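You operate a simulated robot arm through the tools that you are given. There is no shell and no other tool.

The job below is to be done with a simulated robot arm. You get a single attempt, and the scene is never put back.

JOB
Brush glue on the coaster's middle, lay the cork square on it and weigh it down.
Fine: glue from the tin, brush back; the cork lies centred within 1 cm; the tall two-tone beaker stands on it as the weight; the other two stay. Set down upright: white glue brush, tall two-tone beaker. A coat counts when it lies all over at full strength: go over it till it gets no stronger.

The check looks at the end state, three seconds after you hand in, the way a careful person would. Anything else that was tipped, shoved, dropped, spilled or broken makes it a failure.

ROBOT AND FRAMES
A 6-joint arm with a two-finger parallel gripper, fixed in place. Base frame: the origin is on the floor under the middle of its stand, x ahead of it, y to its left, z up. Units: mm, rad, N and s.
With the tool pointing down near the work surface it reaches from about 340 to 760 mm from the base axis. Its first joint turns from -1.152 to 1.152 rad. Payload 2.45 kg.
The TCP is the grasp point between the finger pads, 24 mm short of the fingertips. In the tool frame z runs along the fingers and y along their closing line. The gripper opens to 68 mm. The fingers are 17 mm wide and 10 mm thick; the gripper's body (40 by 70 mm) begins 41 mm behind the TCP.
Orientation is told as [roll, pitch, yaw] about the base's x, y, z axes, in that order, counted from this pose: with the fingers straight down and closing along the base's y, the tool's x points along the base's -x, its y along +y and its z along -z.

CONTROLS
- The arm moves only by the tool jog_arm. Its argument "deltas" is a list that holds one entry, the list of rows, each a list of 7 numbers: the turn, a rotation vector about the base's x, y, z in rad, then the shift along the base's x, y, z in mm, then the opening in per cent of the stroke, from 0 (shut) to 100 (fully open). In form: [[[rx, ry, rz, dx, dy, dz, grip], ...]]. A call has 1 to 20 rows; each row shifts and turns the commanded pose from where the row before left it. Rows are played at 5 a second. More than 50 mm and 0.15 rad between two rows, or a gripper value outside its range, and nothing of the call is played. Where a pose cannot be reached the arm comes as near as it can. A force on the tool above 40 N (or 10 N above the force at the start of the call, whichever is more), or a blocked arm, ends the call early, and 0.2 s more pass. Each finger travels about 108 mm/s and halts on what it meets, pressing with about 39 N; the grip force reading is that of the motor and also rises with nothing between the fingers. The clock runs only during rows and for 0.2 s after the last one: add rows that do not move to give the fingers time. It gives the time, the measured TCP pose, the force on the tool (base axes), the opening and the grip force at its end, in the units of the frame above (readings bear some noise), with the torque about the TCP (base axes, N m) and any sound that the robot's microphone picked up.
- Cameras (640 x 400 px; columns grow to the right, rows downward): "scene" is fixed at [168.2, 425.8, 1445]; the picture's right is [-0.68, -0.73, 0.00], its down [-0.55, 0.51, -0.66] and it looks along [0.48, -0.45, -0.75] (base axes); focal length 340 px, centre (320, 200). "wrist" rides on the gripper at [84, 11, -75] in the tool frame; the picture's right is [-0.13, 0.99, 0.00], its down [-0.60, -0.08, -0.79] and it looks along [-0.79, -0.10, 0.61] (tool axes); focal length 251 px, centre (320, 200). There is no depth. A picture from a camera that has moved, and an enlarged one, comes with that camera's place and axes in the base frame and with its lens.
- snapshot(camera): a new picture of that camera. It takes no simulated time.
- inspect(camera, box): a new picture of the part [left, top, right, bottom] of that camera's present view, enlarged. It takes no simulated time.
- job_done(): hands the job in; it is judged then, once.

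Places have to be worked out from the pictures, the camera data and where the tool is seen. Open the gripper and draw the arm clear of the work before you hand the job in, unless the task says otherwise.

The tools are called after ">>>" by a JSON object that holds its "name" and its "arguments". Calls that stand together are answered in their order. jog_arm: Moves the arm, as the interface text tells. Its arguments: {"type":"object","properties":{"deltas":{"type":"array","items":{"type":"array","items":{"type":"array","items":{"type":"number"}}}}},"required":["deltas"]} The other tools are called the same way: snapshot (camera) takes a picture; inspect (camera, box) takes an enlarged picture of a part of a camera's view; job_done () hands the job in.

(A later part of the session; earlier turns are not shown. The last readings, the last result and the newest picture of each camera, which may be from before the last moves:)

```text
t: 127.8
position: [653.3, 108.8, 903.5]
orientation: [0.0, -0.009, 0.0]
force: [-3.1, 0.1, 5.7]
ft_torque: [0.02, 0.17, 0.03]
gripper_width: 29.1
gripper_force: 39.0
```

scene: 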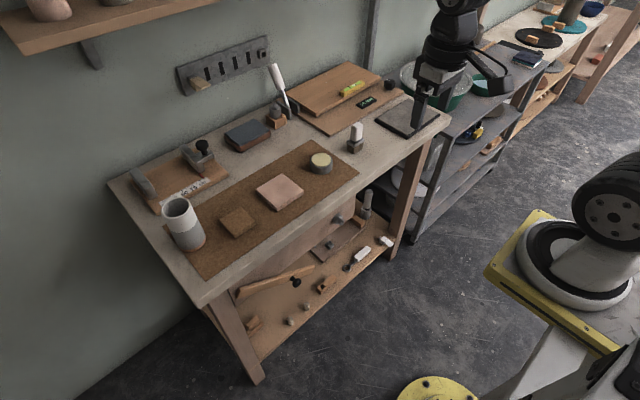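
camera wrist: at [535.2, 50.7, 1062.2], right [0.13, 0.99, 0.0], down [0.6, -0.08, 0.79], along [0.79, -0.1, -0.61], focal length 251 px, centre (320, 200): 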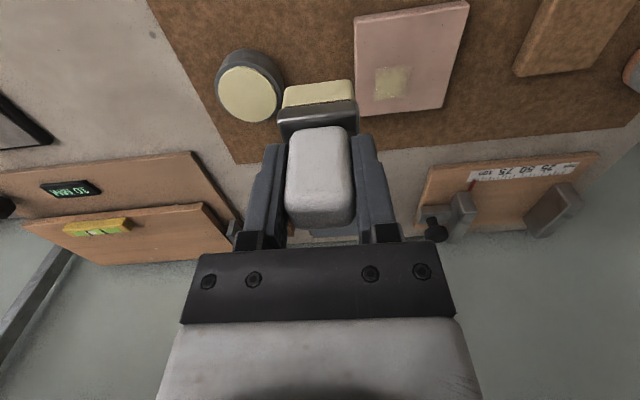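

>>> {"name": "jog_arm", "arguments": {"deltas": [[[0, 0, 0, 0, 0, -0.3, 0], [0, 0, 0, 0, 4, 0, 0], [0, 0, 0, 0, 4, 0, 0], [0, 0, 0, 0, -4, 0, 0], [0, 0, 0, 0, -4, 0, 0], [0, 0, 0, 0, -4, 0, 0], [0, 0, 0, 0, -4, 0, 0], [0, 0, 0, 0, 4, 0, 0], [0, 0, 0, 0, 4, 0, 0], [0, 0, 0, 0, 4, 0, 0], [0, 0, 0, 0, 4, 0, 0], [0, 0, 0, 0, -4, 0, 0], [0, 0, 0, 0, -4, 0, 0], [0, 0, 0, 0, -4, 0, 0], [0, 0, 0, 0, -4, 0, 0], [0, 0, 0, 0, 4, 0, 0], [0, 0, 0, 0, 4, 0, 0], [0, 0, 0, 0, 0, 0, 0]]]}}

>>> {"name": "inspect", "arguments": {"camera": "scene", "box": [245, 165, 315, 215]}}

```text
t: 131.6
position: [653.8, 107.2, 902.5]
orientation: [-0.003, -0.01, -0.001]
force: [-0.2, -8.7, 17.2]
ft_torque: [-0.45, 0.03, 0.01]
gripper_width: 29.1
gripper_force: 39.0
```

```text
8.00 times, centred on (280, 190) of scene
camera zoom: at [167.9, 425.5, 1445.2], right [-0.68, -0.73, 0.0], down [-0.55, 0.51, -0.66], along [0.48, -0.45, -0.75], focal length 2720 px, centre (640, 280)
```

zoom: 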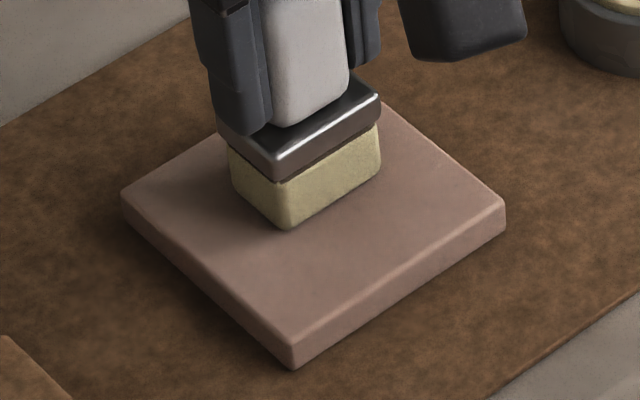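

Flat contact (17 N). I hop to x≈663 and repeat the y strokes there.

>>> {"name": "jog_arm", "arguments": {"deltas": [[[0, 0, 0, 0, 0, 2, 0], [0, 0, 0, 5, 0, 0, 0], [0, 0, 0, 5, 0, 0, 0], [0, 0, 0, 0, 0, -1, 0], [0, 0, 0, 0, 0, -0.6, 0], [0, 0, 0, 0, 0, 0, 0]]]}}

>>> {"name": "jog_arm", "arguments": {"deltas": [[[0, 0, 0, 0, 0, 0, 0]]]}}

```text
t: 133.0
position: [665.0, 108.3, 902.3]
orientation: [0.0, -0.009, -0.001]
force: [-1.7, -0.3, 4.7]
ft_torque: [0.0, 0.13, 0.04]
gripper_width: 29.0
gripper_force: 38.8
```

```text
t: 133.4
position: [663.1, 108.7, 902.7]
orientation: [-0.001, -0.01, -0.002]
force: [-1.7, 1.0, 4.1]
ft_torque: [-0.01, 0.1, -0.01]
gripper_width: 29.5
gripper_force: 39.1
```

>>> {"name": "jog_arm", "arguments": {"deltas": [[[0, 0, 0, 0, 0, -0.4, 0], [0, 0, 0, 0, 4, 0, 0], [0, 0, 0, 0, 4, 0, 0], [0, 0, 0, 0, -4, 0, 0], [0, 0, 0, 0, -4, 0, 0], [0, 0, 0, 0, -4, 0, 0], [0, 0, 0, 0, -4, 0, 0], [0, 0, 0, 0, 4, 0, 0], [0, 0, 0, 0, 4, 0, 0], [0, 0, 0, 0, 4, 0, 0], [0, 0, 0, 0, 4, 0, 0], [0, 0, 0, 0, -4, 0, 0], [0, 0, 0, 0, -4, 0, 0], [0, 0, 0, 0, -4, 0, 0], [0, 0, 0, 0, -4, 0, 0], [0, 0, 0, 0, 4, 0, 0], [0, 0, 0, 0, 4, 0, 0], [0, 0, 0, 0, 0, 0, 0]]]}}

>>> {"name": "jog_arm", "arguments": {"deltas": [[[0, 0, 0, 0, 0, 1, 0], [0, 0, 0, 0, 0, 8, 0], [0, 0, 0, -14, -22, 20, 0], [0, 0, 0, -15, -24, 25, 0], [0, 0, 0, -15, -22, 27, 0], [0, 0, 0, 0, 0, 0, 0], [0, 0, 0, 0, 0, 0, 0]]]}}

>>> {"name": "inspect", "arguments": {"camera": "wrist", "box": [365, 55, 445, 110]}}

>>> {"name": "inspect", "arguments": {"camera": "scene", "box": [262, 170, 298, 205]}}

```text
t: 137.2
position: [664.0, 108.3, 902.6]
orientation: [0.002, -0.009, 0.001]
force: [0.1, -7.0, 10.9]
ft_torque: [-0.3, -0.09, -0.05]
gripper_width: 29.4
gripper_force: 39.0
```

```text
t: 138.8
position: [617.3, 40.1, 984.1]
orientation: [0.0, -0.01, -0.001]
force: [0.8, 0.3, -0.1]
ft_torque: [0.01, -0.02, 0.0]
gripper_width: 29.3
gripper_force: 39.0
```

```text
7.27 times, centred on (405, 82) of wrist
camera zoom: at [533.0, 51.3, 1058.1], right [0.13, 0.99, 0.0], down [0.6, -0.08, 0.8], along [0.79, -0.1, -0.6], focal length 1829 px, centre (-298, 1054)
```

zoom: 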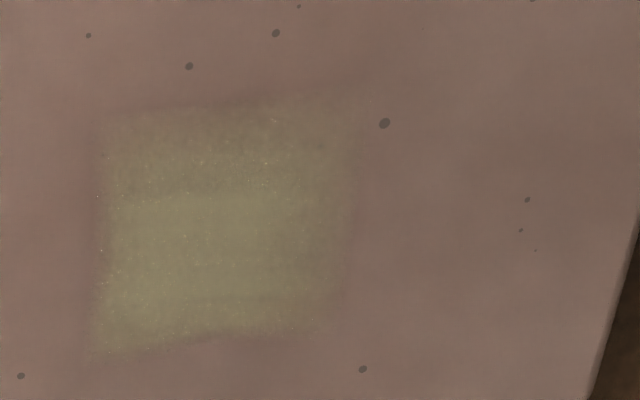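

```text
11.43 times, centred on (280, 188) of scene
camera zoom: at [168.2, 425.8, 1445.0], right [-0.68, -0.73, 0.0], down [-0.55, 0.51, -0.66], along [0.48, -0.45, -0.75], focal length 3886 px, centre (777, 343)
```

zoom: 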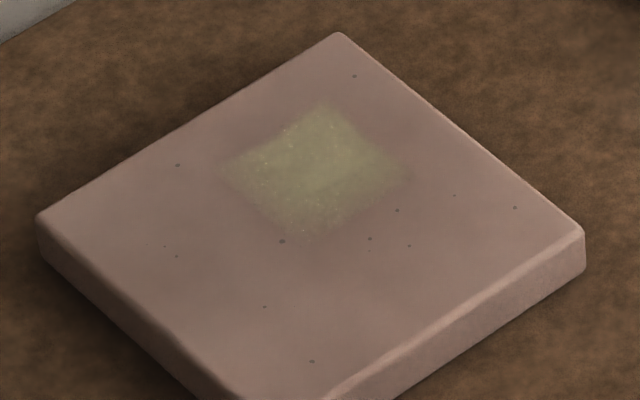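

Only a slight gain. I reload the brush in the tin, now with the brush flat, and then repeat to see whether the gain is larger.

>>> {"name": "jog_arm", "arguments": {"deltas": [[[0, 0, 0, 9, -23, 0, 0], [0, 0, 0, 9, -23, 0, 0], [0, 0, 0, 10, -24, 0, 0], [0, 0, 0, 0, 0, -20, 0], [0, 0, 0, 0, 0, -20, 0], [0, 0, 0, 0, 0, -14, 0], [0, 0, 0, 0, 0, -8, 0], [0, 0, 0, 0, 0, -2, 0], [0, 0, 0, 0, 0, 0, 0], [0, 0, 0, 0, 0, 0, 0]]]}}

>>> {"name": "inspect", "arguments": {"camera": "wrist", "box": [240, 20, 400, 130]}}

```text
t: 141.0
position: [648.7, -29.6, 919.2]
orientation: [0.0, -0.009, -0.001]
force: [-0.2, -0.1, -0.3]
ft_torque: [0.0, -0.03, -0.01]
gripper_width: 29.0
gripper_force: 38.9
```

```text
3.64 times, centred on (320, 75) of wrist
camera zoom: at [562.8, -18.4, 994.3], right [0.13, 0.99, 0.0], down [0.6, -0.08, 0.8], along [0.79, -0.1, -0.6], focal length 914 px, centre (320, 654)
```

zoom: 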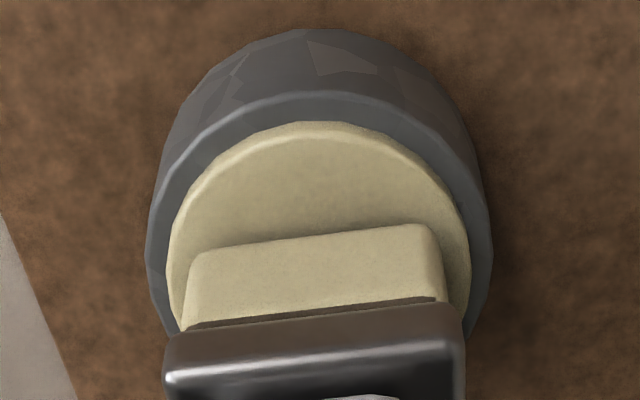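

I shift -3 mm in x to centre on the disc and lower to contact.

>>> {"name": "jog_arm", "arguments": {"deltas": [[[0, 0, 0, -3, 0, 0, 0], [0, 0, 0, 0, 0, -0.6, 0], [0, 0, 0, 0, 0, -0.5, 0], [0, 0, 0, 0, 0, 0, 0]]]}}

>>> {"name": "jog_arm", "arguments": {"deltas": [[[0, 0, 0, 0, 0, -0.5, 0], [0, 0, 0, 0, 0, -0.4, 0], [0, 0, 0, 0, 0, 0, 0]]]}}

>>> {"name": "jog_arm", "arguments": {"deltas": [[[0, 0, 0, 0, 0, -0.4, 0], [0, 0, 0, 0, 0, 0, 0]]]}}

```text
t: 142.0
position: [645.8, -28.2, 917.3]
orientation: [0.0, -0.009, 0.001]
force: [-1.0, 0.0, -0.6]
ft_torque: [0.02, 0.01, -0.02]
gripper_width: 29.2
gripper_force: 39.5
```

```text
t: 142.8
position: [644.7, -29.6, 916.4]
orientation: [0.0, -0.008, 0.0]
force: [0.2, 0.6, -0.3]
ft_torque: [0.02, -0.04, 0.02]
gripper_width: 29.1
gripper_force: 38.5
```

```text
t: 143.4
position: [644.9, -30.2, 917.8]
orientation: [0.002, -0.008, 0.0]
force: [0.1, 0.3, -0.2]
ft_torque: [0.04, -0.03, 0.05]
gripper_width: 29.2
gripper_force: 38.7
```

>>> {"name": "jog_arm", "arguments": {"deltas": [[[0, 0, 0, 0, 0, -0.4, 0], [0, 0, 0, 0, 0, -0.4, 0], [0, 0, 0, 0, 0, 0, 0]]]}}

>>> {"name": "jog_arm", "arguments": {"deltas": [[[0, 0, 0, 0, 0, -0.4, 0], [0, 0, 0, 0, 0, 0, 0]]]}}

>>> {"name": "jog_arm", "arguments": {"deltas": [[[0, 0, 0, 0, 0, -0.3, 0], [0, 0, 0, 0, 0, 0, 0]]]}}

```text
t: 144.2
position: [644.5, -28.6, 916.2]
orientation: [-0.002, -0.01, 0.0]
force: [-1.4, 0.5, 5.0]
ft_torque: [0.08, 0.09, 0.02]
gripper_width: 29.2
gripper_force: 39.1
```

```text
t: 144.8
position: [645.9, -30.5, 914.6]
orientation: [0.0, -0.009, 0.001]
force: [-3.6, 0.8, 14.5]
ft_torque: [-0.04, 0.21, 0.02]
gripper_width: 29.0
gripper_force: 38.8
```

```text
t: 145.4
position: [646.0, -30.0, 917.2]
orientation: [0.001, -0.012, 0.001]
force: [-5.1, 1.7, 23.9]
ft_torque: [0.09, 0.31, -0.01]
gripper_width: 29.1
gripper_force: 38.6
```

Flat contact with the glue at 24 N. I dwell briefly, lift and return to the coaster's centre.

>>> {"name": "jog_arm", "arguments": {"deltas": [[[0, 0, 0, 0, 0, 0, 0], [0, 0, 0, 0, 0, 0, 0], [0, 0, 0, 0, 0, 0, 0], [0, 0, 0, 0, 0, 0, 0], [0, 0, 0, 0, 0, 0, 0], [0, 0, 0, 0, 0, 1, 0], [0, 0, 0, 0, 0, 3, 0], [0, 0, 0, 0, 0, 10, 0], [0, 0, 0, 0, 0, 15, 0], [0, 0, 0, 2, 35, 0, 0], [0, 0, 0, 2, 35, 0, 0], [0, 0, 0, 2, 35, 0, 0], [0, 0, 0, 2, 34, 0, 0], [0, 0, 0, 0, 0, -15, 0], [0, 0, 0, 0, 0, -13, 0], [0, 0, 0, 0, 0, -8, 0], [0, 0, 0, 0, 0, -3, 0], [0, 0, 0, 0, 0, 0, 0]]]}}

>>> {"name": "jog_arm", "arguments": {"deltas": [[[0, 0, 0, 0, 0, 0, 0]]]}}

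```text
t: 149.2
position: [653.2, 109.8, 905.8]
orientation: [0.0, -0.01, -0.001]
force: [0.2, 0.5, -0.3]
ft_torque: [-0.03, -0.01, -0.01]
gripper_width: 29.1
gripper_force: 39.6
```

```text
t: 149.6
position: [653.6, 109.5, 905.2]
orientation: [0.002, -0.009, 0.001]
force: [0.0, -0.1, 0.1]
ft_torque: [0.01, -0.03, 0.0]
gripper_width: 29.4
gripper_force: 39.6
```

>>> {"name": "jog_arm", "arguments": {"deltas": [[[0, 0, 0, 0, 0, -1, 0], [0, 0, 0, 0, 0, -0.7, 0], [0, 0, 0, 0, 0, 0, 0]]]}}

>>> {"name": "jog_arm", "arguments": {"deltas": [[[0, 0, 0, 0, 0, -0.5, 0], [0, 0, 0, 0, 0, 0, 0]]]}}

>>> {"name": "jog_arm", "arguments": {"deltas": [[[0, 0, 0, 0, 0, -0.4, 0], [0, 0, 0, 0, 0, 0, 0]]]}}

```text
t: 150.4
position: [653.5, 110.0, 903.8]
orientation: [0.0, -0.009, 0.001]
force: [-0.7, 0.9, 0.1]
ft_torque: [-0.03, -0.01, -0.02]
gripper_width: 29.5
gripper_force: 39.4
```

```text
t: 151.0
position: [653.6, 109.5, 902.8]
orientation: [0.001, -0.008, -0.001]
force: [0.2, 0.2, -0.8]
ft_torque: [-0.01, -0.02, -0.01]
gripper_width: 29.2
gripper_force: 39.5
```

```text
t: 151.6
position: [653.9, 110.0, 903.6]
orientation: [0.0, -0.01, -0.001]
force: [-0.6, 0.5, 0.6]
ft_torque: [0.01, 0.0, 0.01]
gripper_width: 29.0
gripper_force: 39.2
```

>>> {"name": "jog_arm", "arguments": {"deltas": [[[0, 0, 0, 0, 0, -0.5, 0], [0, 0, 0, 0, 0, 0, 0]]]}}

>>> {"name": "jog_arm", "arguments": {"deltas": [[[0, 0, 0, 0, 0, -0.4, 0], [0, 0, 0, 0, 0, 0, 0]]]}}

```text
t: 152.2
position: [653.9, 110.7, 902.1]
orientation: [0.0, -0.011, 0.0]
force: [-0.8, -0.7, 4.6]
ft_torque: [-0.05, 0.05, -0.04]
gripper_width: 29.3
gripper_force: 39.1
```

```text
t: 152.8
position: [653.3, 110.6, 901.9]
orientation: [-0.001, -0.01, 0.0]
force: [-4.7, 0.2, 11.9]
ft_torque: [0.01, 0.21, 0.0]
gripper_width: 29.2
gripper_force: 39.5
```

Contact 12 N. y strokes at this x, then lift to compare.

>>> {"name": "jog_arm", "arguments": {"deltas": [[[0, 0, 0, 0, 4, 0, 0], [0, 0, 0, 0, 4, 0, 0], [0, 0, 0, 0, -4, 0, 0], [0, 0, 0, 0, -4, 0, 0], [0, 0, 0, 0, -4, 0, 0], [0, 0, 0, 0, -4, 0, 0], [0, 0, 0, 0, 4, 0, 0], [0, 0, 0, 0, 4, 0, 0], [0, 0, 0, 0, 4, 0, 0], [0, 0, 0, 0, 4, 0, 0], [0, 0, 0, 0, -4, 0, 0], [0, 0, 0, 0, -4, 0, 0], [0, 0, 0, 0, -4, 0, 0], [0, 0, 0, 0, -4, 0, 0], [0, 0, 0, 0, 4, 0, 0], [0, 0, 0, 0, 4, 0, 0], [0, 0, 0, 0, 0, 0, 0]]]}}

>>> {"name": "jog_arm", "arguments": {"deltas": [[[0, 0, 0, 0, 0, 1, 0], [0, 0, 0, 0, 0, 8, 0], [0, 0, 0, -11, -22, 20, 0], [0, 0, 0, -12, -24, 25, 0], [0, 0, 0, -12, -24, 27, 0], [0, 0, 0, 0, 0, 0, 0], [0, 0, 0, 0, 0, 0, 0]]]}}

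>>> {"name": "inspect", "arguments": {"camera": "wrist", "box": [365, 55, 445, 110]}}

>>> {"name": "inspect", "arguments": {"camera": "scene", "box": [262, 170, 298, 205]}}

```text
t: 156.4
position: [652.2, 109.8, 902.3]
orientation: [0.001, -0.009, 0.0]
force: [0.4, -4.5, 9.0]
ft_torque: [-0.29, -0.05, -0.02]
gripper_width: 29.5
gripper_force: 39.1
```

```text
t: 158.0
position: [617.7, 39.1, 982.3]
orientation: [-0.001, -0.007, 0.0]
force: [0.1, -0.5, -0.6]
ft_torque: [0.0, -0.01, -0.02]
gripper_width: 29.4
gripper_force: 39.2
```

```text
7.27 times, centred on (405, 82) of wrist
camera zoom: at [532.4, 50.6, 1057.8], right [0.13, 0.99, 0.0], down [0.6, -0.08, 0.8], along [0.79, -0.1, -0.6], focal length 1829 px, centre (-298, 1054)
```

zoom: 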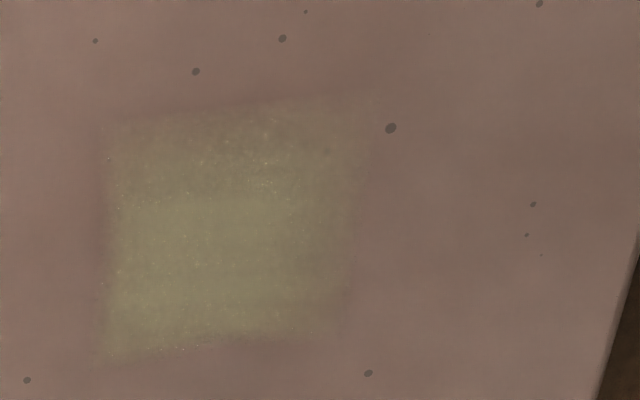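

```text
11.43 times, centred on (280, 188) of scene
camera zoom: at [168.2, 425.8, 1445.0], right [-0.68, -0.73, 0.0], down [-0.55, 0.51, -0.66], along [0.48, -0.45, -0.75], focal length 3886 px, centre (777, 343)
```

zoom: 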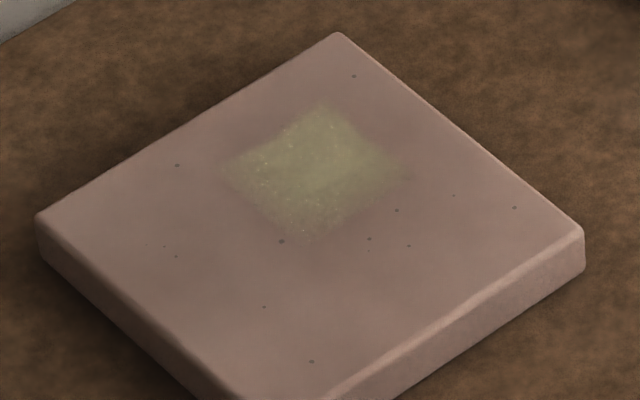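

No visible change from this either. Before going on, I look at the whole bench for any other glue traces or displaced items.

>>> {"name": "snapshot", "arguments": {"camera": "scene"}}

>>> {"name": "inspect", "arguments": {"camera": "scene", "box": [150, 120, 370, 260]}}

>>> {"name": "snapshot", "arguments": {"camera": "wrist"}}

```text
taken
```

scene: 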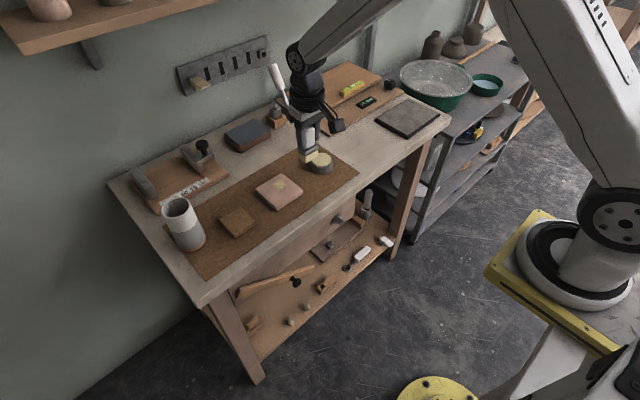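

```text
2.86 times, centred on (260, 190) of scene
camera zoom: at [168.2, 425.8, 1445.0], right [-0.68, -0.73, 0.0], down [-0.55, 0.51, -0.66], along [0.48, -0.45, -0.75], focal length 971 px, centre (491, 229)
```

zoom: 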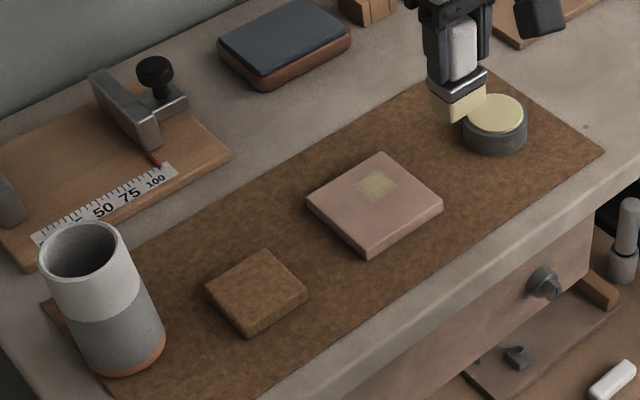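

```text
taken
camera wrist: at [532.4, 50.6, 1057.8], right [0.13, 0.99, 0.0], down [0.6, -0.08, 0.8], along [0.79, -0.1, -0.6], focal length 251 px, centre (320, 200)
```

wrist: 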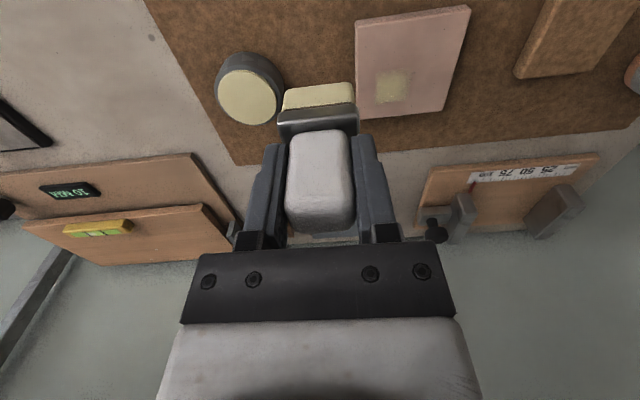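

The bench is otherwise undisturbed. I do a decisive test with the freshly loaded, flat brush on the opposite quadrant (rel. -12,+14 from the coaster centre), to learn whether other areas take glue at all.

>>> {"name": "jog_arm", "arguments": {"deltas": [[[0, 0, 0, 6, 28, -10, 0], [0, 0, 0, 7, 28, -15, 0], [0, 0, 0, 7, 29, -15, 0], [0, 0, 0, 0, 0, -15, 0], [0, 0, 0, 0, 0, -13, 0], [0, 0, 0, 0, 0, -8, 0], [0, 0, 0, 0, 0, -2, 0], [0, 0, 0, 0, 0, 0, 0], [0, 0, 0, 0, 0, -0.5, 0], [0, 0, 0, 0, 0, -0.5, 0], [0, 0, 0, 0, 0, 0, 0]]]}}

>>> {"name": "jog_arm", "arguments": {"deltas": [[[0, 0, 0, 0, 0, -0.5, 0], [0, 0, 0, 0, 0, -0.4, 0], [0, 0, 0, 0, 0, 0, 0]]]}}

>>> {"name": "jog_arm", "arguments": {"deltas": [[[0, 0, 0, 0, 0, -0.4, 0], [0, 0, 0, 0, 0, 0, 0]]]}}

```text
t: 160.4
position: [638.1, 125.3, 904.4]
orientation: [0.0, -0.01, -0.001]
force: [-0.5, -0.4, -0.2]
ft_torque: [0.01, -0.01, -0.02]
gripper_width: 29.5
gripper_force: 39.1
```

```text
t: 161.2
position: [637.8, 125.7, 903.2]
orientation: [0.001, -0.009, 0.001]
force: [0.1, -0.4, -0.1]
ft_torque: [-0.01, 0.0, 0.02]
gripper_width: 29.3
gripper_force: 38.9
```

```text
t: 161.8
position: [638.8, 124.1, 901.7]
orientation: [0.0, -0.008, -0.001]
force: [0.0, -1.0, -0.5]
ft_torque: [0.01, 0.03, 0.01]
gripper_width: 29.1
gripper_force: 38.5
```

>>> {"name": "jog_arm", "arguments": {"deltas": [[[0, 0, 0, 0, 0, -0.5, 0], [0, 0, 0, 0, 0, 0, 0]]]}}

>>> {"name": "jog_arm", "arguments": {"deltas": [[[0, 0, 0, 0, 0, -0.4, 0], [0, 0, 0, 0, 0, 0, 0]]]}}

>>> {"name": "jog_arm", "arguments": {"deltas": [[[0, 0, 0, 0, 0, -0.4, 0], [0, 0, 0, 0, 0, 0, 0]]]}}

```text
t: 162.4
position: [638.4, 124.4, 902.1]
orientation: [-0.001, -0.012, 0.001]
force: [-2.6, -0.5, 4.9]
ft_torque: [-0.04, 0.08, 0.0]
gripper_width: 29.3
gripper_force: 39.4
```

```text
t: 163.0
position: [638.7, 122.9, 902.3]
orientation: [0.002, -0.01, 0.0]
force: [-1.6, -1.5, 10.0]
ft_torque: [-0.12, 0.07, -0.04]
gripper_width: 29.4
gripper_force: 39.4
```

```text
t: 163.6
position: [638.0, 124.5, 901.3]
orientation: [-0.001, -0.012, 0.001]
force: [-3.2, -2.6, 17.4]
ft_torque: [-0.12, 0.12, -0.01]
gripper_width: 29.2
gripper_force: 39.0
```

Flat contact at 17 N. Short strokes in y here, then lift and look.

>>> {"name": "jog_arm", "arguments": {"deltas": [[[0, 0, 0, 0, 0, 0.1, 0], [0, 0, 0, 0, 3, 0, 0], [0, 0, 0, 0, 3, 0, 0], [0, 0, 0, 0, -3, 0, 0], [0, 0, 0, 0, -3, 0, 0], [0, 0, 0, 0, -3, 0, 0], [0, 0, 0, 0, -3, 0, 0], [0, 0, 0, 0, 3, 0, 0], [0, 0, 0, 0, 3, 0, 0], [0, 0, 0, 0, 3, 0, 0], [0, 0, 0, 0, 3, 0, 0], [0, 0, 0, 0, -3, 0, 0], [0, 0, 0, 0, -3, 0, 0], [0, 0, 0, 0, -3, 0, 0], [0, 0, 0, 0, -3, 0, 0], [0, 0, 0, 0, 3, 0, 0], [0, 0, 0, 0, 3, 0, 0], [0, 0, 0, 0, 0, 0, 0]]]}}

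>>> {"name": "jog_arm", "arguments": {"deltas": [[[0, 0, 0, 0, 0, 1, 0], [0, 0, 0, 0, 0, 8, 0], [0, 0, 0, -6, -27, 20, 0], [0, 0, 0, -7, -29, 25, 0], [0, 0, 0, -7, -29, 27, 0], [0, 0, 0, 0, 0, 0, 0], [0, 0, 0, 0, 0, 0, 0]]]}}

>>> {"name": "inspect", "arguments": {"camera": "wrist", "box": [355, 0, 475, 120]}}

>>> {"name": "inspect", "arguments": {"camera": "scene", "box": [262, 170, 298, 205]}}

```text
t: 167.4
position: [636.9, 123.3, 902.6]
orientation: [-0.001, -0.012, -0.002]
force: [0.5, -11.9, 25.0]
ft_torque: [-0.64, -0.11, -0.06]
gripper_width: 29.5
gripper_force: 39.4
```

```text
t: 169.0
position: [617.4, 38.8, 982.0]
orientation: [0.0, -0.009, 0.001]
force: [0.1, 0.1, 0.0]
ft_torque: [0.01, -0.02, 0.02]
gripper_width: 29.3
gripper_force: 39.3
```

```text
3.33 times, centred on (415, 60) of wrist
camera zoom: at [531.9, 50.0, 1056.6], right [0.13, 0.99, 0.0], down [0.6, -0.08, 0.8], along [0.79, -0.1, -0.6], focal length 838 px, centre (3, 667)
```

zoom: 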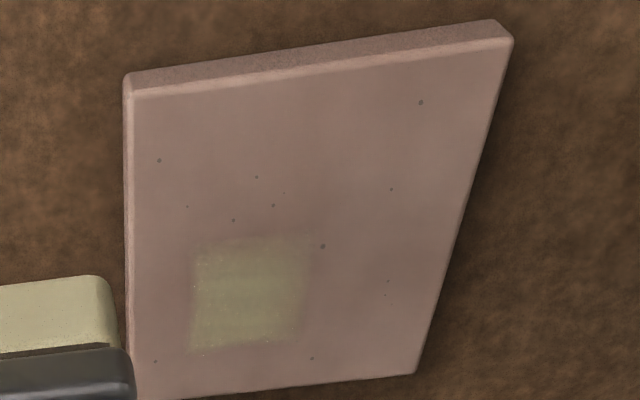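

```text
11.43 times, centred on (280, 188) of scene
camera zoom: at [168.2, 425.8, 1445.0], right [-0.68, -0.73, 0.0], down [-0.55, 0.51, -0.66], along [0.48, -0.45, -0.75], focal length 3886 px, centre (777, 343)
```

zoom: 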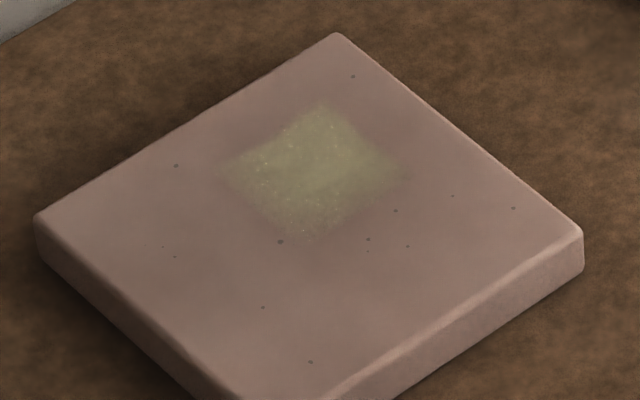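

Nothing appears there, so only the 30 mm square field (centre ≈ (660.5,100)) takes glue. I brush exactly that field with the flat brush now, with several y passes at light force.

>>> {"name": "jog_arm", "arguments": {"deltas": [[[0, 0, 0, 13, 20, -10, 0], [0, 0, 0, 14, 21, -15, 0], [0, 0, 0, 15, 20.5, -15, 0], [0, 0, 0, 0, 0, -15, 0], [0, 0, 0, 0, 0, -13, 0], [0, 0, 0, 0, 0, -8, 0], [0, 0, 0, 0, 0, -2, 0], [0, 0, 0, 0, 0, 0, 0], [0, 0, 0, 0, 0, -0.5, 0], [0, 0, 0, 0, 0, -0.5, 0], [0, 0, 0, 0, 0, 0, 0]]]}}

>>> {"name": "jog_arm", "arguments": {"deltas": [[[0, 0, 0, 0, 0, -0.4, 0], [0, 0, 0, 0, 0, -0.4, 0], [0, 0, 0, 0, 0, 0, 0]]]}}

>>> {"name": "jog_arm", "arguments": {"deltas": [[[0, 0, 0, 0, 0, -0.4, 0], [0, 0, 0, 0, 0, 0, 0]]]}}

```text
t: 171.4
position: [660.2, 101.0, 902.8]
orientation: [-0.001, -0.01, -0.001]
force: [0.8, -0.3, 0.0]
ft_torque: [-0.01, -0.01, 0.04]
gripper_width: 29.4
gripper_force: 38.9
```

```text
t: 172.2
position: [659.6, 102.0, 902.3]
orientation: [0.001, -0.009, 0.001]
force: [-0.1, -0.2, 0.3]
ft_torque: [0.01, -0.01, -0.03]
gripper_width: 29.3
gripper_force: 39.2
```

```text
t: 172.8
position: [659.9, 101.1, 901.6]
orientation: [0.0, -0.007, -0.001]
force: [-0.4, 0.6, -0.9]
ft_torque: [0.02, 0.01, 0.0]
gripper_width: 29.5
gripper_force: 39.2
```

>>> {"name": "jog_arm", "arguments": {"deltas": [[[0, 0, 0, 0, 0, -0.5, 0], [0, 0, 0, 0, 0, 0, 0]]]}}

>>> {"name": "jog_arm", "arguments": {"deltas": [[[0, 0, 0, 0, 0, -0.4, 0], [0, 0, 0, 0, 0, 0, 0]]]}}

>>> {"name": "jog_arm", "arguments": {"deltas": [[[0, 0, 0, 0, 0, -0.3, 0], [0, 0, 0, 0, 0, 0, 0]]]}}

```text
t: 173.4
position: [660.5, 102.4, 901.3]
orientation: [0.0, -0.009, 0.0]
force: [0.0, 0.9, 1.7]
ft_torque: [0.0, 0.01, 0.0]
gripper_width: 29.2
gripper_force: 39.2
```

```text
t: 174.0
position: [659.3, 100.9, 902.6]
orientation: [0.0, -0.011, 0.0]
force: [1.4, 1.5, 3.2]
ft_torque: [0.07, -0.09, -0.02]
gripper_width: 29.3
gripper_force: 39.2
```

```text
t: 174.6
position: [659.9, 100.4, 901.8]
orientation: [0.0, -0.009, 0.0]
force: [-2.8, 0.0, 9.7]
ft_torque: [0.05, 0.16, -0.02]
gripper_width: 29.2
gripper_force: 39.0
```

>>> {"name": "jog_arm", "arguments": {"deltas": [[[0, 0, 0, 0, 3, 0, 0], [0, 0, 0, 0, 3, 0, 0], [0, 0, 0, 0, -3, 0, 0], [0, 0, 0, 0, -3, 0, 0], [0, 0, 0, 0, -3, 0, 0], [0, 0, 0, 0, -3, 0, 0], [0, 0, 0, 0, 3, 0, 0], [0, 0, 0, 0, 3, 0, 0], [0, 0, 0, 0, 3, 0, 0], [0, 0, 0, 0, 3, 0, 0], [0, 0, 0, 0, -3, 0, 0], [0, 0, 0, 0, -3, 0, 0], [0, 0, 0, 0, -3, 0, 0], [0, 0, 0, 0, -3, 0, 0], [0, 0, 0, 0, 3, 0, 0], [0, 0, 0, 0, 3, 0, 0], [0, 0, 0, 0, 0, 0, 0]]]}}

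>>> {"name": "jog_arm", "arguments": {"deltas": [[[0, 0, 0, 0, 0, 1, 0], [0, 0, 0, 0, 0, 8, 0], [0, 0, 0, -14, -21, 20, 0], [0, 0, 0, -14, -21, 25, 0], [0, 0, 0, -14, -20, 27, 0], [0, 0, 0, 0, 0, 0, 0], [0, 0, 0, 0, 0, 0, 0]]]}}

>>> {"name": "inspect", "arguments": {"camera": "wrist", "box": [365, 55, 445, 110]}}

>>> {"name": "inspect", "arguments": {"camera": "scene", "box": [262, 170, 298, 205]}}

```text
t: 178.2
position: [660.5, 100.5, 902.4]
orientation: [0.0, -0.012, -0.001]
force: [1.0, -12.0, 22.7]
ft_torque: [-0.59, -0.03, -0.01]
gripper_width: 29.4
gripper_force: 39.4
```

```text
t: 179.8
position: [617.7, 37.6, 978.6]
orientation: [0.001, -0.008, 0.001]
force: [-0.4, -0.8, -0.3]
ft_torque: [0.02, 0.01, 0.03]
gripper_width: 29.1
gripper_force: 38.9
```

```text
7.27 times, centred on (405, 82) of wrist
camera zoom: at [532.0, 49.9, 1054.8], right [0.13, 0.99, 0.0], down [0.6, -0.08, 0.8], along [0.79, -0.1, -0.6], focal length 1829 px, centre (-298, 1054)
```

zoom: 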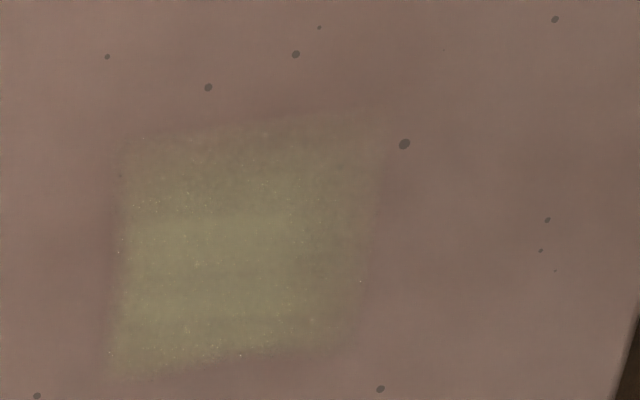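

```text
11.43 times, centred on (280, 188) of scene
camera zoom: at [168.2, 425.8, 1445.0], right [-0.68, -0.73, 0.0], down [-0.55, 0.51, -0.66], along [0.48, -0.45, -0.75], focal length 3886 px, centre (777, 343)
```

zoom: 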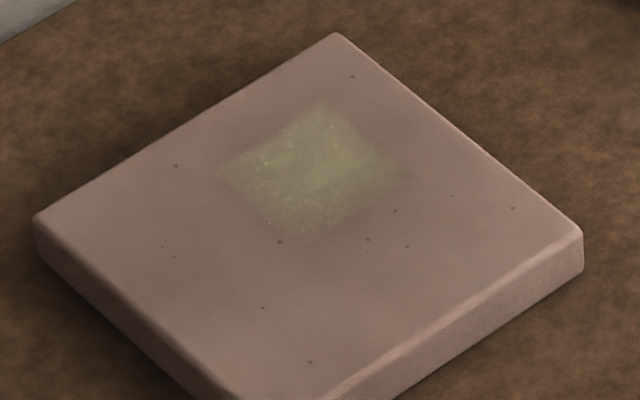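

The pattern stays two-level and unchanged. I look at the patch at very high zoom to understand its structure before deciding how to strengthen it.

>>> {"name": "inspect", "arguments": {"camera": "wrist", "box": [374, 68, 416, 106]}}

>>> {"name": "inspect", "arguments": {"camera": "scene", "box": [270, 178, 290, 193]}}

```text
10.53 times, centred on (395, 87) of wrist
camera zoom: at [532.0, 49.9, 1054.8], right [0.13, 0.99, 0.0], down [0.6, -0.08, 0.8], along [0.79, -0.1, -0.6], focal length 2647 px, centre (-470, 1390)
```

zoom: 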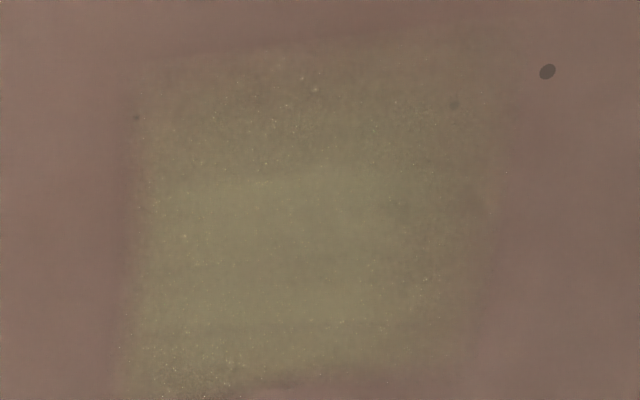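

```text
16.00 times, centred on (280, 186) of scene
camera zoom: at [168.2, 425.8, 1445.0], right [-0.68, -0.73, 0.0], down [-0.55, 0.51, -0.66], along [0.48, -0.45, -0.75], focal length 5440 px, centre (960, 432)
```

zoom: 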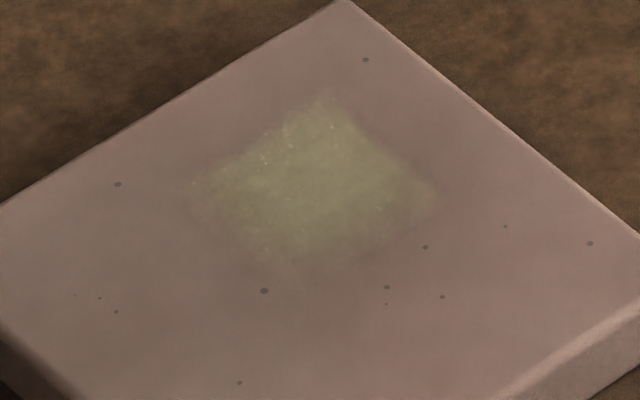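

I move the arm well clear so that no shadow falls on the coaster and look for faint tints elsewhere on it.

>>> {"name": "jog_arm", "arguments": {"deltas": [[[0, 0, 0, -20, -40, 10, 0], [0, 0, 0, -20, -40, 10, 0], [0, 0, 0, -20, -40, 10, 0], [0, 0, 0, -20, -40, 10, 0], [0, 0, 0, 0, 0, 0, 0]]]}}

>>> {"name": "inspect", "arguments": {"camera": "scene", "box": [250, 168, 310, 214]}}

>>> {"name": "inspect", "arguments": {"camera": "scene", "box": [270, 130, 350, 200]}}

```text
t: 181.0
position: [538.4, -121.6, 1022.2]
orientation: [0.002, -0.011, -0.001]
force: [0.3, -0.3, -0.3]
ft_torque: [-0.01, 0.0, 0.01]
gripper_width: 29.3
gripper_force: 39.0
```

```text
8.70 times, centred on (280, 191) of scene
camera zoom: at [168.3, 425.8, 1445.0], right [-0.68, -0.73, 0.0], down [-0.55, 0.51, -0.66], along [0.48, -0.45, -0.75], focal length 2956 px, centre (668, 278)
```

zoom: 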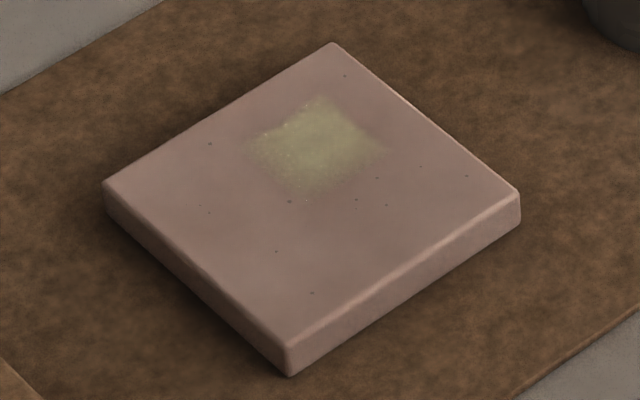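

```text
5.71 times, centred on (310, 165) of scene
camera zoom: at [168.3, 425.8, 1445.0], right [-0.68, -0.73, 0.0], down [-0.55, 0.51, -0.66], along [0.48, -0.45, -0.75], focal length 1943 px, centre (377, 400)
```

zoom: 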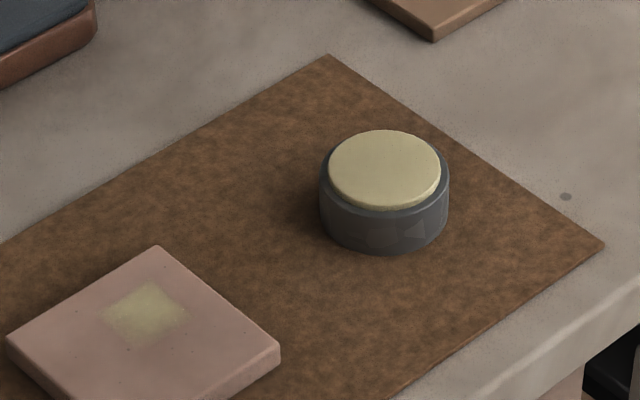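

With the arm clear, there is only this one patch, strongest near its inner part and weaker toward its -x and +y borders. I reload once more and then do light x strokes with the flat brush in lanes over the whole middle, to see which part responds.

>>> {"name": "jog_arm", "arguments": {"deltas": [[[0, 0, 0, 27, 23, 0, 0], [0, 0, 0, 27, 23, 0, 0], [0, 0, 0, 27, 23, -10, 0], [0, 0, 0, 26, 23, -20, 0], [0, 0, 0, 0, 0, -25, 0], [0, 0, 0, 0, 0, -25, 0], [0, 0, 0, 0, 0, -15, 0], [0, 0, 0, 0, 0, -7, 0], [0, 0, 0, 0, 0, -2, 0], [0, 0, 0, 0, 0, 0, 0], [0, 0, 0, 0, 0, 0, 0]]]}}

>>> {"name": "jog_arm", "arguments": {"deltas": [[[0, 0, 0, 0, 0, -0.6, 0], [0, 0, 0, 0, 0, -0.6, 0], [0, 0, 0, 0, 0, 0, 0]]]}}

>>> {"name": "jog_arm", "arguments": {"deltas": [[[0, 0, 0, 0, 0, -0.5, 0], [0, 0, 0, 0, 0, -0.5, 0], [0, 0, 0, 0, 0, 0, 0]]]}}

```text
t: 183.4
position: [645.3, -28.2, 918.2]
orientation: [0.001, -0.009, 0.0]
force: [0.0, -0.4, -0.2]
ft_torque: [0.02, 0.01, -0.03]
gripper_width: 29.2
gripper_force: 39.3
```

```text
t: 184.2
position: [645.1, -29.5, 916.7]
orientation: [0.0, -0.009, 0.001]
force: [-0.1, -0.5, -0.2]
ft_torque: [-0.02, -0.01, -0.02]
gripper_width: 29.2
gripper_force: 39.4
```

```text
t: 185.0
position: [646.1, -29.4, 916.0]
orientation: [0.001, -0.009, 0.0]
force: [-1.0, -0.7, 1.9]
ft_torque: [0.02, -0.01, 0.01]
gripper_width: 29.4
gripper_force: 38.7
```

>>> {"name": "jog_arm", "arguments": {"deltas": [[[0, 0, 0, 0, 0, -0.5, 0], [0, 0, 0, 0, 0, 0, 0], [0, 0, 0, 0, 0, 0, 0], [0, 0, 0, 0, 0, 0, 0], [0, 0, 0, 0, 0, 0, 0], [0, 0, 0, 0, 0, 0, 0]]]}}

>>> {"name": "jog_arm", "arguments": {"deltas": [[[0, 0, 0, 0, 0, 1, 0], [0, 0, 0, 0, 0, 3, 0], [0, 0, 0, 0, 0, 10, 0], [0, 0, 0, 0, 0, 15, 0], [0, 0, 0, -2, 38, 0, 0], [0, 0, 0, -2, 38, 0, 0], [0, 0, 0, -2, 38, 0, 0], [0, 0, 0, -2, 37, 0, 0], [0, 0, 0, 0, 0, -15, 0], [0, 0, 0, 0, 0, -14, 0], [0, 0, 0, 0, 0, -9, 0], [0, 0, 0, 0, 0, -4, 0], [0, 0, 0, 0, 0, 0, 0]]]}}

>>> {"name": "jog_arm", "arguments": {"deltas": [[[0, 0, 0, 0, 0, 0, 0]]]}}

```text
t: 186.4
position: [644.8, -28.5, 915.7]
orientation: [0.0, -0.011, 0.0]
force: [0.3, 0.9, 9.8]
ft_torque: [0.06, -0.02, 0.02]
gripper_width: 29.3
gripper_force: 38.9
```

```text
t: 189.2
position: [636.9, 121.7, 900.7]
orientation: [0.001, -0.008, -0.001]
force: [-0.4, -0.1, -0.4]
ft_torque: [0.01, 0.0, 0.0]
gripper_width: 29.2
gripper_force: 39.5
```

```text
t: 189.6
position: [636.5, 122.0, 902.6]
orientation: [0.0, -0.009, 0.002]
force: [-0.5, 0.2, -0.2]
ft_torque: [-0.01, 0.0, -0.01]
gripper_width: 29.5
gripper_force: 39.4
```

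>>> {"name": "jog_arm", "arguments": {"deltas": [[[0, 0, 0, 0, 0, -0.5, 0], [0, 0, 0, 0, 0, 0, 0]]]}}

>>> {"name": "jog_arm", "arguments": {"deltas": [[[0, 0, 0, 0, 0, -0.4, 0], [0, 0, 0, 0, 0, 0, 0]]]}}

>>> {"name": "jog_arm", "arguments": {"deltas": [[[0, 0, 0, 0, 0, -0.4, 0], [0, 0, 0, 0, 0, 0, 0]]]}}

```text
t: 190.2
position: [637.8, 121.1, 902.0]
orientation: [0.0, -0.009, -0.001]
force: [-0.8, -0.2, 2.4]
ft_torque: [-0.04, 0.04, 0.01]
gripper_width: 29.2
gripper_force: 39.0
```

```text
t: 190.8
position: [637.4, 121.5, 903.0]
orientation: [0.0, -0.011, 0.001]
force: [-1.5, -0.9, 8.1]
ft_torque: [-0.07, 0.08, -0.04]
gripper_width: 29.3
gripper_force: 38.6
```

```text
t: 191.4
position: [638.1, 121.6, 900.8]
orientation: [-0.002, -0.01, 0.001]
force: [-4.1, 0.7, 12.2]
ft_torque: [0.04, 0.23, 0.0]
gripper_width: 29.4
gripper_force: 38.8
```

Contact flat at ~12 N. Light x strokes along lane y≈121.5.

>>> {"name": "jog_arm", "arguments": {"deltas": [[[0, 0, 0, 0, 0, 0.2, 0], [0, 0, 0, 4, 0, 0, 0], [0, 0, 0, 4, 0, 0, 0], [0, 0, 0, 4, 0, 0, 0], [0, 0, 0, 4, 0, 0, 0], [0, 0, 0, 4, 0, 0, 0], [0, 0, 0, 4, 0, 0, 0], [0, 0, 0, -4, 0, 0, 0], [0, 0, 0, -4, 0, 0, 0], [0, 0, 0, -4, 0, 0, 0], [0, 0, 0, -4, 0, 0, 0], [0, 0, 0, -4, 0, 0, 0], [0, 0, 0, -4, 0, 0, 0], [0, 0, 0, 0, 0, 0, 0]]]}}

>>> {"name": "jog_arm", "arguments": {"deltas": [[[0, 0, 0, 4, 0, 0, 0], [0, 0, 0, 4, 0, 0, 0], [0, 0, 0, 4, 0, 0, 0], [0, 0, 0, 4, 0, 0, 0], [0, 0, 0, 4, 0, 0, 0], [0, 0, 0, 4, 0, 0, 0], [0, 0, 0, 0, 0, 0, 0]]]}}

>>> {"name": "inspect", "arguments": {"camera": "wrist", "box": [230, 0, 430, 150]}}

```text
t: 194.4
position: [637.3, 122.0, 902.1]
orientation: [0.0, -0.011, -0.001]
force: [3.3, 0.3, 6.2]
ft_torque: [0.0, -0.3, -0.01]
gripper_width: 29.5
gripper_force: 38.6
```

```text
t: 196.0
position: [661.7, 122.0, 901.4]
orientation: [0.001, -0.008, 0.0]
force: [-2.7, 0.5, 6.5]
ft_torque: [0.06, 0.14, 0.0]
gripper_width: 29.2
gripper_force: 39.6
```

```text
2.67 times, centred on (330, 75) of wrist
camera zoom: at [575.9, 132.6, 976.5], right [0.13, 0.99, 0.0], down [0.6, -0.08, 0.8], along [0.79, -0.1, -0.6], focal length 670 px, centre (293, 533)
```

zoom: 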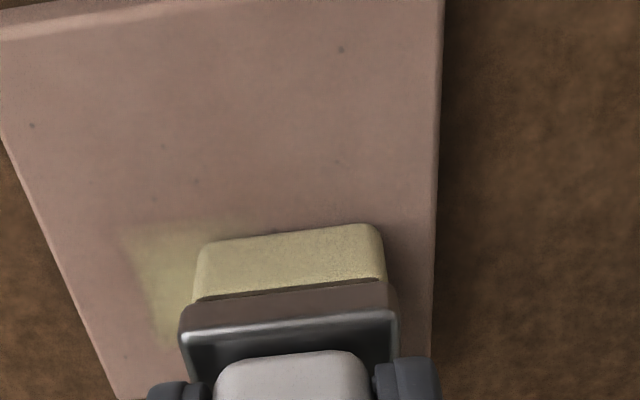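

Light flat strokes work smoothly (6 N). I repeat along lanes y≈110 and y≈98.

>>> {"name": "jog_arm", "arguments": {"deltas": [[[0, 0, 0, 0, -4, 0, 0], [0, 0, 0, 0, -4, 0, 0], [0, 0, 0, 0, -4, 0, 0], [0, 0, 0, -4, 0, 0, 0], [0, 0, 0, -4, 0, 0, 0], [0, 0, 0, -4, 0, 0, 0], [0, 0, 0, -4, 0, 0, 0], [0, 0, 0, -4, 0, 0, 0], [0, 0, 0, -4, 0, 0, 0], [0, 0, 0, 4, 0, 0, 0], [0, 0, 0, 4, 0, 0, 0], [0, 0, 0, 4, 0, 0, 0], [0, 0, 0, 4, 0, 0, 0], [0, 0, 0, 4, 0, 0, 0], [0, 0, 0, 4, 0, 0, 0], [0, 0, 0, 0, 0, 0, 0]]]}}

>>> {"name": "jog_arm", "arguments": {"deltas": [[[0, 0, 0, 0, -4, 0, 0], [0, 0, 0, 0, -4, 0, 0], [0, 0, 0, 0, -4, 0, 0], [0, 0, 0, -4, 0, 0, 0], [0, 0, 0, -4, 0, 0, 0], [0, 0, 0, -4, 0, 0, 0], [0, 0, 0, -4, 0, 0, 0], [0, 0, 0, -4, 0, 0, 0], [0, 0, 0, -4, 0, 0, 0], [0, 0, 0, 4, 0, 0, 0], [0, 0, 0, 4, 0, 0, 0], [0, 0, 0, 4, 0, 0, 0], [0, 0, 0, 4, 0, 0, 0], [0, 0, 0, 4, 0, 0, 0], [0, 0, 0, 4, 0, 0, 0], [0, 0, 0, 0, 0, 0, 0]]]}}

>>> {"name": "jog_arm", "arguments": {"deltas": [[[0, 0, 0, 0, 0, 1, 0], [0, 0, 0, 0, 0, 8, 0], [0, 0, 0, -20, -30, 20, 0], [0, 0, 0, -20, -35, 25, 0], [0, 0, 0, -20, -40, 20, 0], [0, 0, 0, -20, -40, 20, 0], [0, 0, 0, -20, -40, 15, 0], [0, 0, 0, -20, -35, 12, 0], [0, 0, 0, 0, 0, 0, 0]]]}}

>>> {"name": "inspect", "arguments": {"camera": "scene", "box": [250, 168, 310, 214]}}

```text
t: 199.4
position: [661.6, 109.0, 902.1]
orientation: [-0.001, -0.009, 0.001]
force: [-4.1, 1.4, 12.5]
ft_torque: [0.08, 0.18, -0.02]
gripper_width: 29.4
gripper_force: 39.2
```

```text
t: 202.8
position: [661.1, 99.0, 900.6]
orientation: [0.001, -0.007, -0.001]
force: [-4.9, 0.4, 10.2]
ft_torque: [-0.02, 0.22, 0.03]
gripper_width: 29.5
gripper_force: 39.7
```

```text
t: 204.8
position: [540.1, -120.6, 1025.1]
orientation: [0.0, -0.008, -0.002]
force: [-0.1, 0.7, 0.4]
ft_torque: [0.01, 0.01, -0.03]
gripper_width: 29.2
gripper_force: 39.1
```

```text
8.70 times, centred on (280, 191) of scene
camera zoom: at [168.2, 425.8, 1445.0], right [-0.68, -0.73, 0.0], down [-0.55, 0.51, -0.66], along [0.48, -0.45, -0.75], focal length 2956 px, centre (668, 278)
```

zoom: 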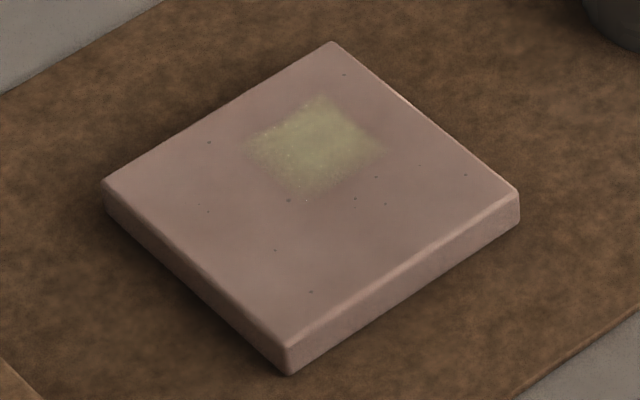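

The left part of the patch looks stronger now. I go to the usual wrist viewing pose for a direct comparison.

>>> {"name": "jog_arm", "arguments": {"deltas": [[[0, 0, 0, 20, 40, -10, 0], [0, 0, 0, 20, 40, -10, 0], [0, 0, 0, 20, 40, -12, 0], [0, 0, 0, 17.5, 39, -12, 0], [0, 0, 0, 0, 0, 0, 0], [0, 0, 0, 0, 0, 0, 0]]]}}

>>> {"name": "inspect", "arguments": {"camera": "wrist", "box": [365, 55, 445, 110]}}

>>> {"name": "inspect", "arguments": {"camera": "wrist", "box": [355, 0, 475, 120]}}

```text
t: 206.2
position: [618.0, 37.2, 976.7]
orientation: [-0.001, -0.009, -0.001]
force: [0.3, -0.7, 0.4]
ft_torque: [0.0, -0.02, 0.03]
gripper_width: 29.4
gripper_force: 39.0
```

```text
7.27 times, centred on (405, 82) of wrist
camera zoom: at [532.2, 48.3, 1051.5], right [0.13, 0.99, 0.0], down [0.6, -0.08, 0.8], along [0.79, -0.1, -0.6], focal length 1829 px, centre (-298, 1054)
```

zoom: 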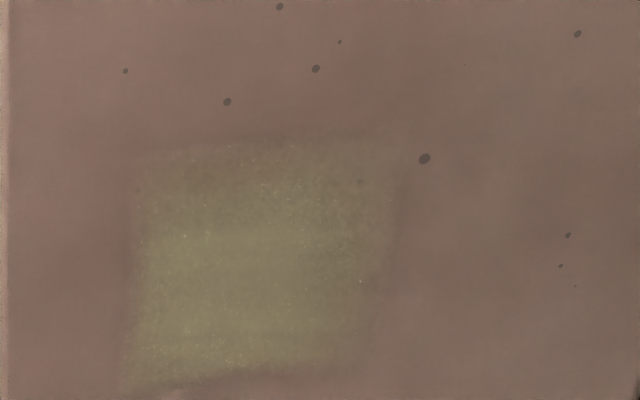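

```text
3.33 times, centred on (415, 60) of wrist
camera zoom: at [532.2, 48.3, 1051.5], right [0.13, 0.99, 0.0], down [0.6, -0.08, 0.8], along [0.79, -0.1, -0.6], focal length 838 px, centre (3, 667)
```

zoom: 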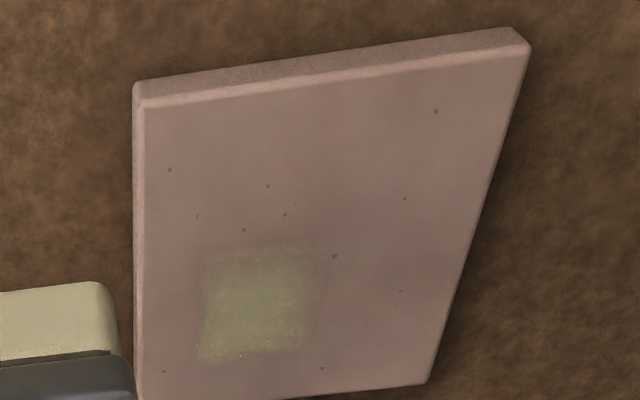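

Progress: the patch is now more uniform, so light flat x strokes do build the coat. I repeat the lanes with a slightly longer x range without reloading, to see whether it still gains.

>>> {"name": "jog_arm", "arguments": {"deltas": [[[0, 0, 0, 4, 28, -10, 0], [0, 0, 0, 4, 28, -15, 0], [0, 0, 0, 4, 28, -15, 0], [0, 0, 0, 0, 0, -15, 0], [0, 0, 0, 0, 0, -11, 0], [0, 0, 0, 0, 0, -6, 0], [0, 0, 0, 0, 0, -1, 0], [0, 0, 0, 0, 0, 0, 0], [0, 0, 0, 0, 0, 0, 0]]]}}

>>> {"name": "jog_arm", "arguments": {"deltas": [[[0, 0, 0, 0, 0, -0.5, 0], [0, 0, 0, 0, 0, -0.4, 0], [0, 0, 0, 0, 0, 0, 0]]]}}

>>> {"name": "jog_arm", "arguments": {"deltas": [[[0, 0, 0, 0, 0, -0.4, 0], [0, 0, 0, 0, 0, 0, 0]]]}}

```text
t: 208.2
position: [631.0, 120.5, 905.5]
orientation: [0.001, -0.009, 0.0]
force: [0.7, -0.4, -0.7]
ft_torque: [0.03, 0.01, -0.03]
gripper_width: 29.2
gripper_force: 38.5
```

```text
t: 209.0
position: [631.1, 120.8, 904.2]
orientation: [0.001, -0.008, -0.001]
force: [0.0, 0.5, -0.6]
ft_torque: [0.03, 0.0, -0.01]
gripper_width: 29.4
gripper_force: 39.7
```

```text
t: 209.6
position: [629.6, 121.5, 903.9]
orientation: [0.001, -0.009, 0.002]
force: [-0.1, -0.4, -0.8]
ft_torque: [0.02, 0.0, 0.06]
gripper_width: 29.3
gripper_force: 39.0
```

>>> {"name": "jog_arm", "arguments": {"deltas": [[[0, 0, 0, 0, 0, -0.6, 0], [0, 0, 0, 0, 0, -0.6, 0], [0, 0, 0, 0, 0, 0, 0]]]}}

>>> {"name": "jog_arm", "arguments": {"deltas": [[[0, 0, 0, 0, 0, -0.5, 0], [0, 0, 0, 0, 0, 0, 0]]]}}

>>> {"name": "jog_arm", "arguments": {"deltas": [[[0, 0, 0, 0, 0, -0.4, 0], [0, 0, 0, 0, 0, 0, 0]]]}}

```text
t: 210.4
position: [631.3, 121.4, 903.0]
orientation: [0.0, -0.008, -0.001]
force: [0.1, -0.1, -0.4]
ft_torque: [-0.01, -0.02, 0.01]
gripper_width: 29.1
gripper_force: 39.4
```

```text
t: 211.0
position: [631.1, 120.1, 903.4]
orientation: [0.0, -0.008, 0.0]
force: [0.2, -0.7, -0.2]
ft_torque: [0.01, -0.01, 0.0]
gripper_width: 29.3
gripper_force: 39.5
```

```text
t: 211.6
position: [630.2, 120.9, 901.4]
orientation: [0.0, -0.008, -0.001]
force: [0.5, -0.1, -1.0]
ft_torque: [-0.01, 0.03, -0.01]
gripper_width: 29.3
gripper_force: 39.2
```

>>> {"name": "jog_arm", "arguments": {"deltas": [[[0, 0, 0, 0, 0, -0.4, 0], [0, 0, 0, 0, 0, 0, 0]]]}}

>>> {"name": "jog_arm", "arguments": {"deltas": [[[0, 0, 0, 0, 0, -0.4, 0], [0, 0, 0, 0, 0, 0, 0]]]}}

```text
t: 212.2
position: [630.2, 119.8, 901.0]
orientation: [0.0, -0.01, -0.001]
force: [-0.5, -0.1, 0.8]
ft_torque: [-0.01, -0.04, 0.0]
gripper_width: 29.1
gripper_force: 38.6
```

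```text
t: 212.8
position: [630.8, 120.4, 901.4]
orientation: [0.0, -0.008, -0.001]
force: [-0.4, 0.4, 1.6]
ft_torque: [0.04, 0.0, -0.03]
gripper_width: 29.3
gripper_force: 39.1
```

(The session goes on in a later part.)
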